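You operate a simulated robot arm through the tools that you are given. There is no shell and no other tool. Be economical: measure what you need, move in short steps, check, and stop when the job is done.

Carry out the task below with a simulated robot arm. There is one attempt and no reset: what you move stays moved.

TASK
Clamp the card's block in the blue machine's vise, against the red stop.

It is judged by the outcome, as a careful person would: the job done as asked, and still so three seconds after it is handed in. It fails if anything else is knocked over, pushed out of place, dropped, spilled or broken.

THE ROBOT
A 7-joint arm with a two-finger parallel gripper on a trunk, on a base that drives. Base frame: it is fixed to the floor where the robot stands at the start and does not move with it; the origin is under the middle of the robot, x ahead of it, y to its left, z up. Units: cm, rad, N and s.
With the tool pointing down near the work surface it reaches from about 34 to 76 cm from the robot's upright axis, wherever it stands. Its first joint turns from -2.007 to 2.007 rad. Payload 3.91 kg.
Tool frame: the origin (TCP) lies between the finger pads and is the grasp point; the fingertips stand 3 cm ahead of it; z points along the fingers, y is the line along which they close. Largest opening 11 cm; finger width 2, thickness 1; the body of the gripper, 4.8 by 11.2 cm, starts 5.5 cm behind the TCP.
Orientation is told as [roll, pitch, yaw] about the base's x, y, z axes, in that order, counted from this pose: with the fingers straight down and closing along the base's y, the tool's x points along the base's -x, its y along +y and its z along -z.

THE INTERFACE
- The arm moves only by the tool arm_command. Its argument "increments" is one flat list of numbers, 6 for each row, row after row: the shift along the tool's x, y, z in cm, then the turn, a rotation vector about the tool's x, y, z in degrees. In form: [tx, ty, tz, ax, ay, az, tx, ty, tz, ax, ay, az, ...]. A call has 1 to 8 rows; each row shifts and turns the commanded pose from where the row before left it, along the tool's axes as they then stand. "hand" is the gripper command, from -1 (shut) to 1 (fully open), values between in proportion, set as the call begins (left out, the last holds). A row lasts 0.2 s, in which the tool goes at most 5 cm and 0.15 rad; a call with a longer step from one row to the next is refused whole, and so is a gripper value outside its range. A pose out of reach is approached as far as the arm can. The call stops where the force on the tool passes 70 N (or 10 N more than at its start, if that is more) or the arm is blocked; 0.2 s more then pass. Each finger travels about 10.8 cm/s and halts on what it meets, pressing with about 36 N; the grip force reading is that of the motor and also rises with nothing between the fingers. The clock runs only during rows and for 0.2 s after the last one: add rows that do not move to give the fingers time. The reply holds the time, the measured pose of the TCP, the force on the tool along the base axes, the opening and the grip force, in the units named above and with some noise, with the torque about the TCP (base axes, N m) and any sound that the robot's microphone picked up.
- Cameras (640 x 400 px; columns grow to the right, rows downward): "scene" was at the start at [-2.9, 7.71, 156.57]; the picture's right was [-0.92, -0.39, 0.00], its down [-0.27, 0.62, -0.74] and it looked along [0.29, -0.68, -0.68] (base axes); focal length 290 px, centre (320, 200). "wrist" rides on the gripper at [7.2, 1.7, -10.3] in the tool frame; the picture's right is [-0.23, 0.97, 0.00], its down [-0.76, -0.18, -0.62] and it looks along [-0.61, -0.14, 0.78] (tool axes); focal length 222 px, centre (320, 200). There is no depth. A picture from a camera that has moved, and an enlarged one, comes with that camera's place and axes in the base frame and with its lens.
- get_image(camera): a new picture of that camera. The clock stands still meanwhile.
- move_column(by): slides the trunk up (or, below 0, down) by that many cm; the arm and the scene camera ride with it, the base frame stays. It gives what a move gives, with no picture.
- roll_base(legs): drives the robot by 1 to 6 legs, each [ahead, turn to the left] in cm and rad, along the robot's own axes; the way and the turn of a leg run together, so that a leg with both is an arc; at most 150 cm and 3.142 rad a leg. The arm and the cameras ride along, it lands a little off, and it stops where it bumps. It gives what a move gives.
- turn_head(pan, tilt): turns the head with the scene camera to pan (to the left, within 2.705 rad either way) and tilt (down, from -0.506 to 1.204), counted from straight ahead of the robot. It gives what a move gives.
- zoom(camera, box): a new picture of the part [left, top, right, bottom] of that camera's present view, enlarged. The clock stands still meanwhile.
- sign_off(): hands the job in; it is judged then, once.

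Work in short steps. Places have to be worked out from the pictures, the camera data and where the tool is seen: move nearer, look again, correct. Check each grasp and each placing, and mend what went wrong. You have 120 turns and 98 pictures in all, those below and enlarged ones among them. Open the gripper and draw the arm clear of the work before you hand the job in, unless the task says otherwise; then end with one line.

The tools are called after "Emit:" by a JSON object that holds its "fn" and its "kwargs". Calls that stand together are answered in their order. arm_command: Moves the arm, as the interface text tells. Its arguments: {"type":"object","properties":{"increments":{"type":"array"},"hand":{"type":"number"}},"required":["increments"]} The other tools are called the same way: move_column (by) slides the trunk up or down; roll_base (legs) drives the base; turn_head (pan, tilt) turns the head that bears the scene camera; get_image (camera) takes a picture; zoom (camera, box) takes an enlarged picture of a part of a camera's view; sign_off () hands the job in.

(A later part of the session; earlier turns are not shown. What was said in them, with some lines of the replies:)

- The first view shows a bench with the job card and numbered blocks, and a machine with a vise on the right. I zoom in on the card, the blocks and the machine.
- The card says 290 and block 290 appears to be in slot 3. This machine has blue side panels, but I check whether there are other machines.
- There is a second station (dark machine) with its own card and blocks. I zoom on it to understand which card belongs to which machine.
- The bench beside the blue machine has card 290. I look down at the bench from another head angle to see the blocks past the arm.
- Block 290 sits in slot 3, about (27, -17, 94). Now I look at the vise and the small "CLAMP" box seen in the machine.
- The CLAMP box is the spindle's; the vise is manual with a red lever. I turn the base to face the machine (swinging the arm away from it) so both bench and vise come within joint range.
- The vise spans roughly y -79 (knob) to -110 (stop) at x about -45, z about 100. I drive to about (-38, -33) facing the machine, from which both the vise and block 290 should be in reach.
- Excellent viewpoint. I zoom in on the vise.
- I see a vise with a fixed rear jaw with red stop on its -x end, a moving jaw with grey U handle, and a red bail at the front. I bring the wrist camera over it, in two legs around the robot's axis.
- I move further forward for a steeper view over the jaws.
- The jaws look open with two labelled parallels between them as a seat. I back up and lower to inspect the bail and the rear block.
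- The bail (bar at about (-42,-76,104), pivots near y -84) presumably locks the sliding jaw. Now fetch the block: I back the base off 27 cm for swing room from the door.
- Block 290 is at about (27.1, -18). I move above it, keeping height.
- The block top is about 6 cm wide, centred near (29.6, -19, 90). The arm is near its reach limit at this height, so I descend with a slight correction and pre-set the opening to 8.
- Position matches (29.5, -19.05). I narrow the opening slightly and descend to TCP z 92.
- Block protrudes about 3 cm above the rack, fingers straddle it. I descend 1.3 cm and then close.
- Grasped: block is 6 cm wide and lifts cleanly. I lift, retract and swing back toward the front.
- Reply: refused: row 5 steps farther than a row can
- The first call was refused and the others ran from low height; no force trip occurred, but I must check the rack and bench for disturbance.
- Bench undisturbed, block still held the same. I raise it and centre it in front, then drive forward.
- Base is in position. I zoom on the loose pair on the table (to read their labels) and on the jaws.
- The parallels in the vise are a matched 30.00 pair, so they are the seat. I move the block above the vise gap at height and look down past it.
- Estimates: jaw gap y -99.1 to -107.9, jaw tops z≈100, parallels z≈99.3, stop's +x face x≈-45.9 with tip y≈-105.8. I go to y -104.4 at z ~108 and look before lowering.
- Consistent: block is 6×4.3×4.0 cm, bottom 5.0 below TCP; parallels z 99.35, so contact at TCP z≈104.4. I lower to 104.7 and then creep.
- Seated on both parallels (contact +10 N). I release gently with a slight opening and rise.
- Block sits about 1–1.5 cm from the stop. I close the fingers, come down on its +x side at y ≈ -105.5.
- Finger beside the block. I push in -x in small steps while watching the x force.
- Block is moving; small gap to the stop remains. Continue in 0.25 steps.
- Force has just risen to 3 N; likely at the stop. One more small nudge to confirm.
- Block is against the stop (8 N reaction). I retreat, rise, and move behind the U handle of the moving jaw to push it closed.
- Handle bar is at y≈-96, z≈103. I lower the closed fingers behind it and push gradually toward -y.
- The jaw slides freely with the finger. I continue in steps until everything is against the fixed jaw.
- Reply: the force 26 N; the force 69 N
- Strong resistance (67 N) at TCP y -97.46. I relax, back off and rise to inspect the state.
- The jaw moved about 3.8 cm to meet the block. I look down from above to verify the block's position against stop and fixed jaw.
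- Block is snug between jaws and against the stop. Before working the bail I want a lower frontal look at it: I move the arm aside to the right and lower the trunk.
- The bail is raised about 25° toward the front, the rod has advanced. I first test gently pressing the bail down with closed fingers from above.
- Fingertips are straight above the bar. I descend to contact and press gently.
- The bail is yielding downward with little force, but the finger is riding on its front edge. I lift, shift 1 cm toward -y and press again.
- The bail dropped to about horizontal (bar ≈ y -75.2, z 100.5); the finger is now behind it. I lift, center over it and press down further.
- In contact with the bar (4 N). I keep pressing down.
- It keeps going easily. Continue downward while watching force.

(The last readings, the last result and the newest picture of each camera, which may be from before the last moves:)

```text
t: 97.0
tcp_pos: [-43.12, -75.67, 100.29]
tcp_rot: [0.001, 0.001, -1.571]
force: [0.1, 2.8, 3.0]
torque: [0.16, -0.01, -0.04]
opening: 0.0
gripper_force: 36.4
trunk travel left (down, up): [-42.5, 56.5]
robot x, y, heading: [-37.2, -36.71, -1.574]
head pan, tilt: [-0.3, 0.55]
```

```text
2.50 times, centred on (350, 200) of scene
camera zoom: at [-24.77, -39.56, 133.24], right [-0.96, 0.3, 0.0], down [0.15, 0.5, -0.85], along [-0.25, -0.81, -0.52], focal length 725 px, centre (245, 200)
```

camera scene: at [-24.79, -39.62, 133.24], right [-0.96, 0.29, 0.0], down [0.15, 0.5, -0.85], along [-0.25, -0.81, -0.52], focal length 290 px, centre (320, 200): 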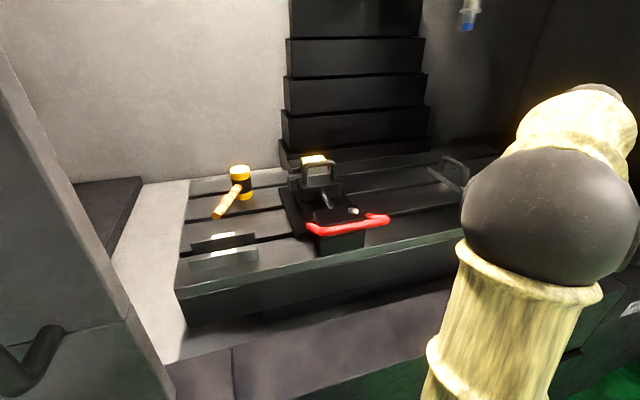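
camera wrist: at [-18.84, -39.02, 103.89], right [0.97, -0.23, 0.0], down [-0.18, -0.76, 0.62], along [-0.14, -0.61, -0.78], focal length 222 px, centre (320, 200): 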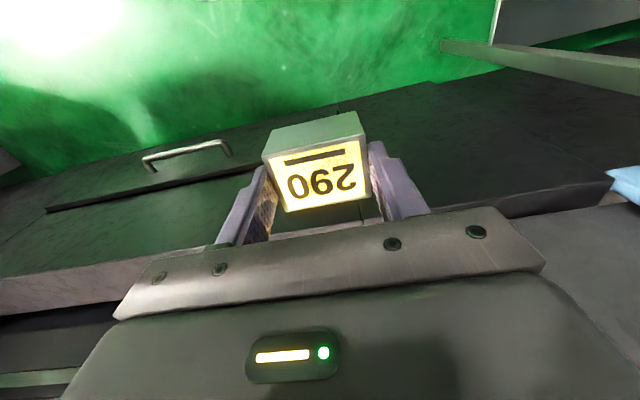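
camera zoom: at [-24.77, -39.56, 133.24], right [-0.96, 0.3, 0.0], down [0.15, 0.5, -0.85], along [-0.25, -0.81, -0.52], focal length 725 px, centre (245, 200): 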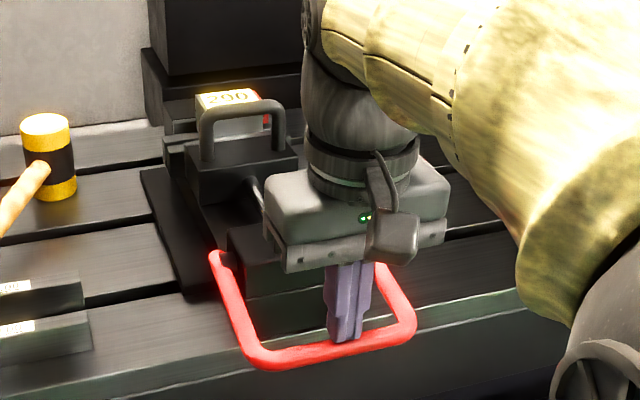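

Emit:
{"fn": "arm_command", "kwargs": {"increments": [-0.2, 0, 0.5, 0, 0, 0, -0.1, 0, 0.5, 0, 0, 0, 0, 0, 0, 0, 0, 0]}}

Emit:
{"fn": "arm_command", "kwargs": {"increments": [-0.2, 0, 0.5, 0, 0, 0, -0.1, 0, 0.5, 0, 0, 0, 0, 0, 0, 0, 0, 0]}}

Emit:
{"fn": "zoom", "kwargs": {"camera": "scene", "box": [270, 120, 430, 280]}}

```text
t: 97.8
tcp_pos: [-43.23, -76.05, 99.27]
tcp_rot: [0.0, 0.0, -1.571]
force: [-0.8, 2.7, 2.7]
torque: [0.07, 0.01, 0.01]
opening: 0.0
gripper_force: 36.1
trunk travel left (down, up): [-42.5, 56.5]
robot x, y, heading: [-37.35, -37.25, -1.571]
head pan, tilt: [-0.3, 0.55]
```

```text
t: 98.6
tcp_pos: [-43.17, -76.18, 98.29]
tcp_rot: [0.0, 0.0, -1.571]
force: [-1.9, 2.4, 4.1]
torque: [0.13, 0.1, -0.03]
opening: 0.02
gripper_force: 36.3
trunk travel left (down, up): [-42.5, 56.5]
robot x, y, heading: [-37.17, -36.94, -1.566]
head pan, tilt: [-0.3, 0.55]
```

```text
2.50 times, centred on (350, 200) of scene
camera zoom: at [-24.81, -39.56, 133.24], right [-0.96, 0.3, 0.0], down [0.15, 0.5, -0.85], along [-0.25, -0.81, -0.52], focal length 725 px, centre (245, 200)
```

zoom: 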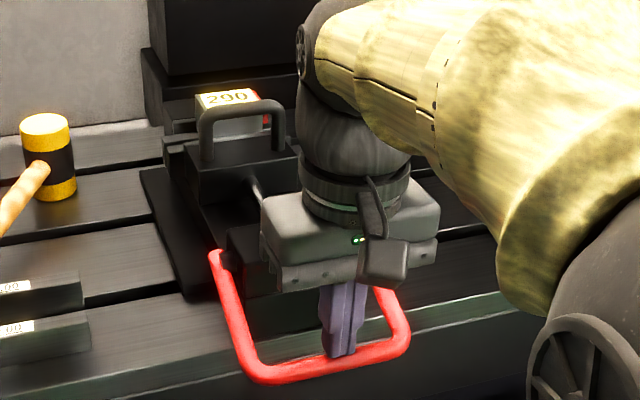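

Emit:
{"fn": "arm_command", "kwargs": {"increments": [-0.4, 0, 0.4, 0, 0, 0, -0.3, 0, 0.4, 0, 0, 0, 0, 0, 0, 0, 0, 0]}}

Emit:
{"fn": "arm_command", "kwargs": {"increments": [-0.3, 0, 0.4, 0, 0, 0, 0, 0, 0.4, 0, 0, 0, 0, 0, 0, 0, 0, 0]}}

Emit:
{"fn": "zoom", "kwargs": {"camera": "scene", "box": [270, 120, 430, 280]}}

```text
t: 99.4
tcp_pos: [-43.21, -76.99, 97.43]
tcp_rot: [0.002, -0.001, -1.571]
force: [1.6, -0.8, 1.1]
torque: [-0.03, -0.06, 0.0]
opening: 0.0
gripper_force: 36.2
trunk travel left (down, up): [-42.5, 56.5]
robot x, y, heading: [-37.71, -36.69, -1.577]
head pan, tilt: [-0.3, 0.55]
```

```text
t: 100.2
tcp_pos: [-43.21, -77.18, 96.9]
tcp_rot: [0.001, -0.006, -1.571]
force: [1.4, -1.1, 35.3]
torque: [0.14, -0.07, 0.17]
opening: 0.0
gripper_force: 35.5
trunk travel left (down, up): [-42.5, 56.5]
robot x, y, heading: [-37.33, -37.23, -1.569]
head pan, tilt: [-0.3, 0.55]
```

```text
2.50 times, centred on (350, 200) of scene
camera zoom: at [-24.73, -39.42, 133.29], right [-0.96, 0.3, 0.0], down [0.15, 0.5, -0.85], along [-0.25, -0.82, -0.52], focal length 725 px, centre (245, 200)
```

zoom: 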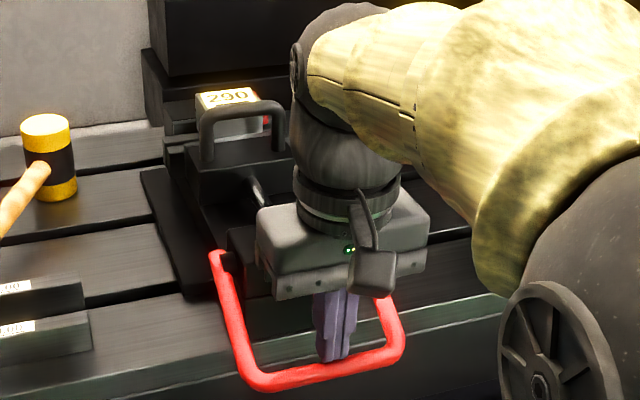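

Resistance of 35 N now with the bar in front of the table edge: either the lock biting or the end of travel. I press a little harder.

Emit:
{"fn": "arm_command", "kwargs": {"increments": [0, 0, 0.2, 0, 0, 0, 0, 0, 0, 0, 0, 0]}}

Emit:
{"fn": "arm_command", "kwargs": {"increments": [0, 0, 0.2, 0, 0, 0, 0, 0, 0, 0, 0, 0]}}

```text
t: 100.8
tcp_pos: [-43.16, -77.19, 96.94]
tcp_rot: [-0.001, -0.011, -1.571]
force: [2.4, -3.9, 60.4]
torque: [0.24, -0.05, 0.29]
opening: 0.0
gripper_force: 36.1
trunk travel left (down, up): [-42.5, 56.5]
robot x, y, heading: [-37.3, -37.08, -1.568]
head pan, tilt: [-0.3, 0.55]
```

```text
t: 101.2
tcp_pos: [-43.23, -77.21, 96.95]
tcp_rot: [-0.003, -0.017, -1.571]
force: [3.0, 14.2, 28.3]
torque: [0.51, -0.1, -0.04]
opening: 0.0
gripper_force: 35.9
trunk travel left (down, up): [-42.5, 56.5]
robot x, y, heading: [-37.13, -37.31, -1.575]
head pan, tilt: [-0.3, 0.55]
stopped in row 2: the force on the tool passed its limit at 72 N (the readings are from after the stop); the commanded pose is now the measured one
```

Rigid now. I raise the arm and look at the bail's resting state.

Emit:
{"fn": "arm_command", "kwargs": {"increments": [0.3, 0, -1.5, 0, 0, 0, 0, 0, -4, 0, 0, 0, 0, 0, -4, 0, 0, 0, 0, -4, -2, 0, 0, 0, 0, -4.5, 0, 0, 0, 0, 0, -4.5, 0, 0, 0, 0]}}

Emit:
{"fn": "zoom", "kwargs": {"camera": "scene", "box": [270, 140, 430, 280]}}

```text
t: 102.6
tcp_pos: [-56.22, -77.04, 108.21]
tcp_rot: [-0.003, -0.013, -1.569]
force: [0.1, 0.1, 0.8]
torque: [0.0, -0.01, -0.02]
opening: 0.01
gripper_force: 36.1
trunk travel left (down, up): [-42.5, 56.5]
robot x, y, heading: [-37.03, -37.26, -1.576]
head pan, tilt: [-0.3, 0.55]
```

```text
2.86 times, centred on (350, 210) of scene
camera zoom: at [-24.8, -39.62, 133.24], right [-0.96, 0.3, 0.0], down [0.15, 0.5, -0.85], along [-0.25, -0.81, -0.52], focal length 829 px, centre (234, 171)
```

zoom: 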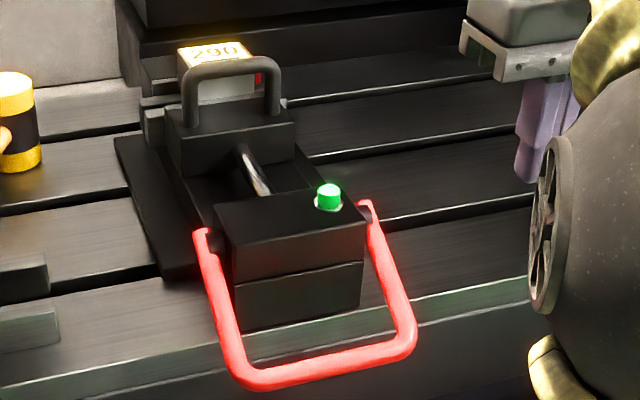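

A green pin has popped up on the rear block: the vise shows clamped. I raise the trunk and arm clear and verify the block against the stop.

Emit:
{"fn": "move_column", "kwargs": {"by": 25}}

Emit:
{"fn": "arm_command", "kwargs": {"increments": [4, -3, 0, 0, 0, 0, 4, -3, 0, 0, 0, 0, 3, -4, 0, 0, 0, 0], "hand": 1}}

Emit:
{"fn": "turn_head", "kwargs": {"pan": 0, "tilt": 0.75}}

Emit:
{"fn": "get_image", "kwargs": {"camera": "scene"}}

Emit:
{"fn": "zoom", "kwargs": {"camera": "scene", "box": [350, 155, 440, 215]}}

```text
t: 105.2
tcp_pos: [-56.16, -77.03, 133.23]
tcp_rot: [-0.002, -0.013, -1.572]
force: [-0.1, 0.2, -0.2]
torque: [-0.03, 0.05, -0.03]
opening: 0.01
gripper_force: 35.5
trunk travel left (down, up): [-67.5, 31.5]
robot x, y, heading: [-37.46, -37.34, -1.573]
head pan, tilt: [-0.3, 0.55]
```

```text
t: 106.0
tcp_pos: [-66.23, -65.86, 133.14]
tcp_rot: [0.0, -0.012, -1.571]
force: [-0.4, 0.0, 0.2]
torque: [0.03, 0.01, 0.03]
opening: 10.98
gripper_force: 0.0
trunk travel left (down, up): [-67.5, 31.5]
robot x, y, heading: [-37.24, -36.75, -1.578]
head pan, tilt: [-0.3, 0.55]
```

```text
t: 106.8
tcp_pos: [-66.04, -65.88, 133.17]
tcp_rot: [-0.002, -0.011, -1.57]
force: [-0.4, -0.8, 0.1]
torque: [0.01, -0.03, -0.02]
opening: 11.0
gripper_force: 0.1
trunk travel left (down, up): [-67.5, 31.5]
robot x, y, heading: [-37.48, -37.21, -1.569]
head pan, tilt: [0.0, 0.75]
```

```text
25 pictures are left
camera scene: at [-22.14, -39.32, 156.51], right [-1.0, 0.0, 0.0], down [0.0, 0.68, -0.73], along [0.0, -0.73, -0.68], focal length 290 px, centre (320, 200)
```

scene: 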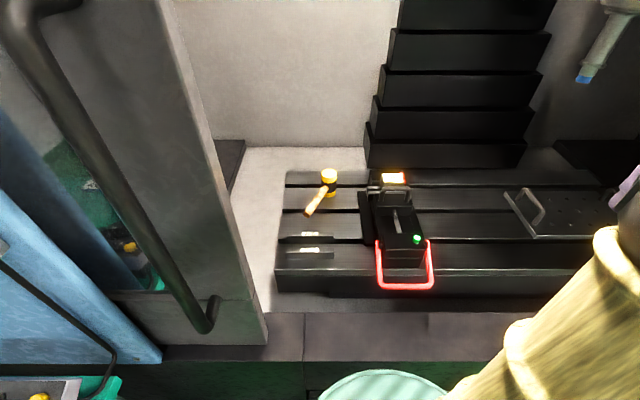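

```text
6.67 times, centred on (395, 185) of scene
camera zoom: at [-22.14, -39.32, 156.51], right [-1.0, 0.0, 0.0], down [0.0, 0.68, -0.73], along [0.0, -0.73, -0.68], focal length 1934 px, centre (-180, 300)
```

zoom: 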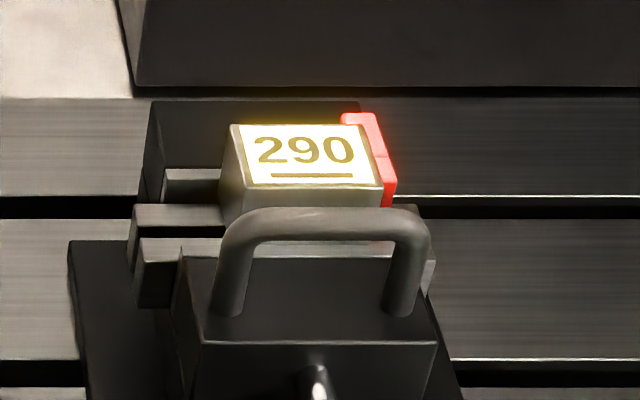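

Everything looks right. I make one close check from above for the block–stop contact with the wrist camera.

Emit:
{"fn": "arm_command", "kwargs": {"increments": [-4, 3, 0, 0, 0, 0, -4, 3, 0, 0, 0, 0, -3, 3.8, 0, 0, 0, 0, -3, 3.8, 0, 0, 0, 0, -3, 3.8, 2, 0, 0, 0, -3, 3.8, 2, 0, 0, 0, -4, 2, 2, 0, 0, 0, -4, 0, 3, 0, 0, 0]}}

Emit:
{"fn": "arm_command", "kwargs": {"increments": [-4, 0, 2.8, 0, 0, 0, -4, 0, 2.8, 0, 0, 0, -2, 0, 2.4, 0, 0, 0, 0, 0, 0, 0, 0, 0]}}

Emit:
{"fn": "zoom", "kwargs": {"camera": "wrist", "box": [250, 40, 410, 160]}}

```text
refused: row 5 steps farther than a row can; nothing moved
```

```text
t: 107.8
tcp_pos: [-66.12, -76.15, 125.31]
tcp_rot: [-0.001, -0.012, -1.571]
force: [-0.4, 0.6, -0.9]
torque: [-0.03, -0.03, -0.01]
opening: 10.99
gripper_force: 0.1
trunk travel left (down, up): [-67.5, 31.5]
robot x, y, heading: [-37.24, -37.44, -1.57]
head pan, tilt: [0.0, 0.75]
```

```text
3.33 times, centred on (330, 100) of wrist
camera zoom: at [-64.43, -68.7, 135.58], right [0.97, -0.23, 0.0], down [-0.18, -0.75, 0.63], along [-0.14, -0.62, -0.77], focal length 740 px, centre (287, 533)
```

zoom: 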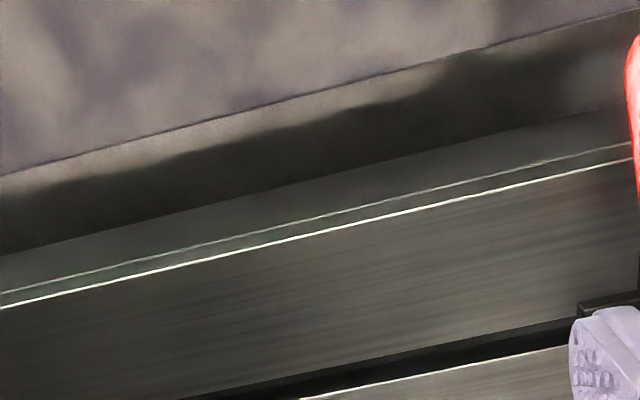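

One call was refused (step slightly too long); the rest was harmless. I redo the approach in shorter steps.

Emit:
{"fn": "arm_command", "kwargs": {"increments": [-2, 3.9, 0, 0, 0, 0, -2, 3.9, 0, 0, 0, 0, -2, 3.9, 0, 0, 0, 0, -2, 3.9, 0, 0, 0, 0, -2, 3.9, 0, 0, 0, 0, -2, 3.5, 0, 0, 0, 0, -4, 0, 2, 0, 0, 0, -4, 0, 2, 0, 0, 0]}}

Emit:
{"fn": "arm_command", "kwargs": {"increments": [-4, 0, 2.5, 0, 0, 0, -4, 0, 2.5, 0, 0, 0, 0, 0, 0, 0, 0, 0]}}

Emit:
{"fn": "zoom", "kwargs": {"camera": "wrist", "box": [250, 40, 410, 160]}}

```text
t: 109.6
tcp_pos: [-43.18, -96.09, 121.34]
tcp_rot: [-0.002, -0.011, -1.571]
force: [0.2, 0.1, -0.7]
torque: [0.02, 0.05, -0.02]
opening: 11.0
gripper_force: 0.0
trunk travel left (down, up): [-67.5, 31.5]
robot x, y, heading: [-37.1, -37.4, -1.568]
head pan, tilt: [0.0, 0.75]
```

```text
t: 110.4
tcp_pos: [-43.19, -104.16, 116.75]
tcp_rot: [-0.002, -0.014, -1.57]
force: [-0.6, 0.0, -0.4]
torque: [-0.01, -0.02, -0.01]
opening: 11.02
gripper_force: 0.1
trunk travel left (down, up): [-67.5, 31.5]
robot x, y, heading: [-37.26, -36.82, -1.574]
head pan, tilt: [0.0, 0.75]
```

```text
3.33 times, centred on (330, 100) of wrist
camera zoom: at [-41.51, -96.78, 126.9], right [0.97, -0.23, 0.0], down [-0.18, -0.75, 0.63], along [-0.14, -0.62, -0.77], focal length 740 px, centre (287, 533)
```

zoom: 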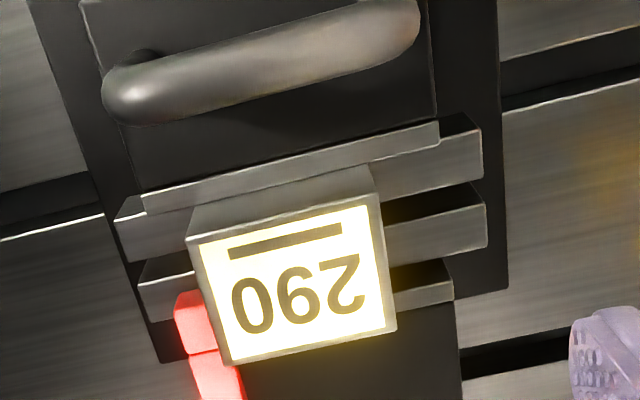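

Block 290 is clamped and flush against the red stop. I withdraw the open gripper clear of the vise.

Emit:
{"fn": "arm_command", "kwargs": {"increments": [4, 0, -2.5, 0, 0, 0, 4, 0, -2.5, 0, 0, 0, 4, 0, -2, 0, 0, 0, 4.5, 0, -2, 0, 0, 0, 4.5, 0, 0, 0, 0, 0, 4.5, 0, 0, 0, 0, 0, 3, -3, 0, 0, 0, 0, 3, -3, 0, 0, 0, 0]}}

Emit:
{"fn": "zoom", "kwargs": {"camera": "scene", "box": [270, 150, 470, 300]}}

```text
t: 112.2
tcp_pos: [-49.24, -72.56, 125.27]
tcp_rot: [-0.003, -0.014, -1.572]
force: [0.8, -0.4, 0.0]
torque: [-0.03, -0.02, -0.02]
opening: 11.0
gripper_force: 0.0
trunk travel left (down, up): [-67.5, 31.5]
robot x, y, heading: [-37.41, -37.19, -1.565]
head pan, tilt: [0.0, 0.75]
```

```text
2.67 times, centred on (370, 225) of scene
camera zoom: at [-22.17, -39.22, 156.51], right [-1.0, 0.0, 0.0], down [0.0, 0.68, -0.73], along [0.0, -0.73, -0.68], focal length 774 px, centre (187, 133)
```

zoom: 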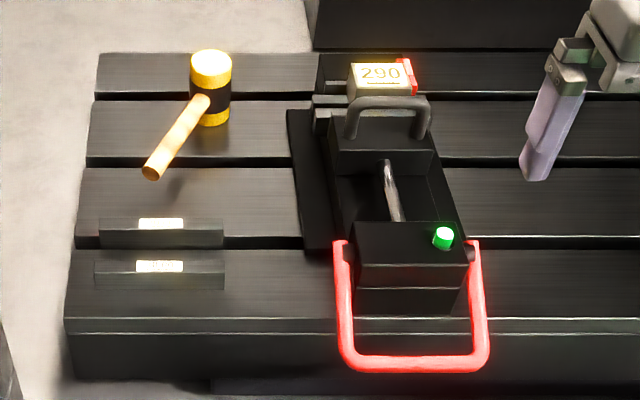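

The vise shows locked (green pin up), the block is against the stop, other objects are undisturbed, and the arm is clear with the gripper open. I hand it in.

Emit:
{"fn": "sign_off", "kwargs": {}}

```text
The job is handed in.
```

Block 290, the one named on the job card, is clamped in the blue machine's vise against the red stop; the bail is down, the green pin is up, and the arm is clear with the gripper open.
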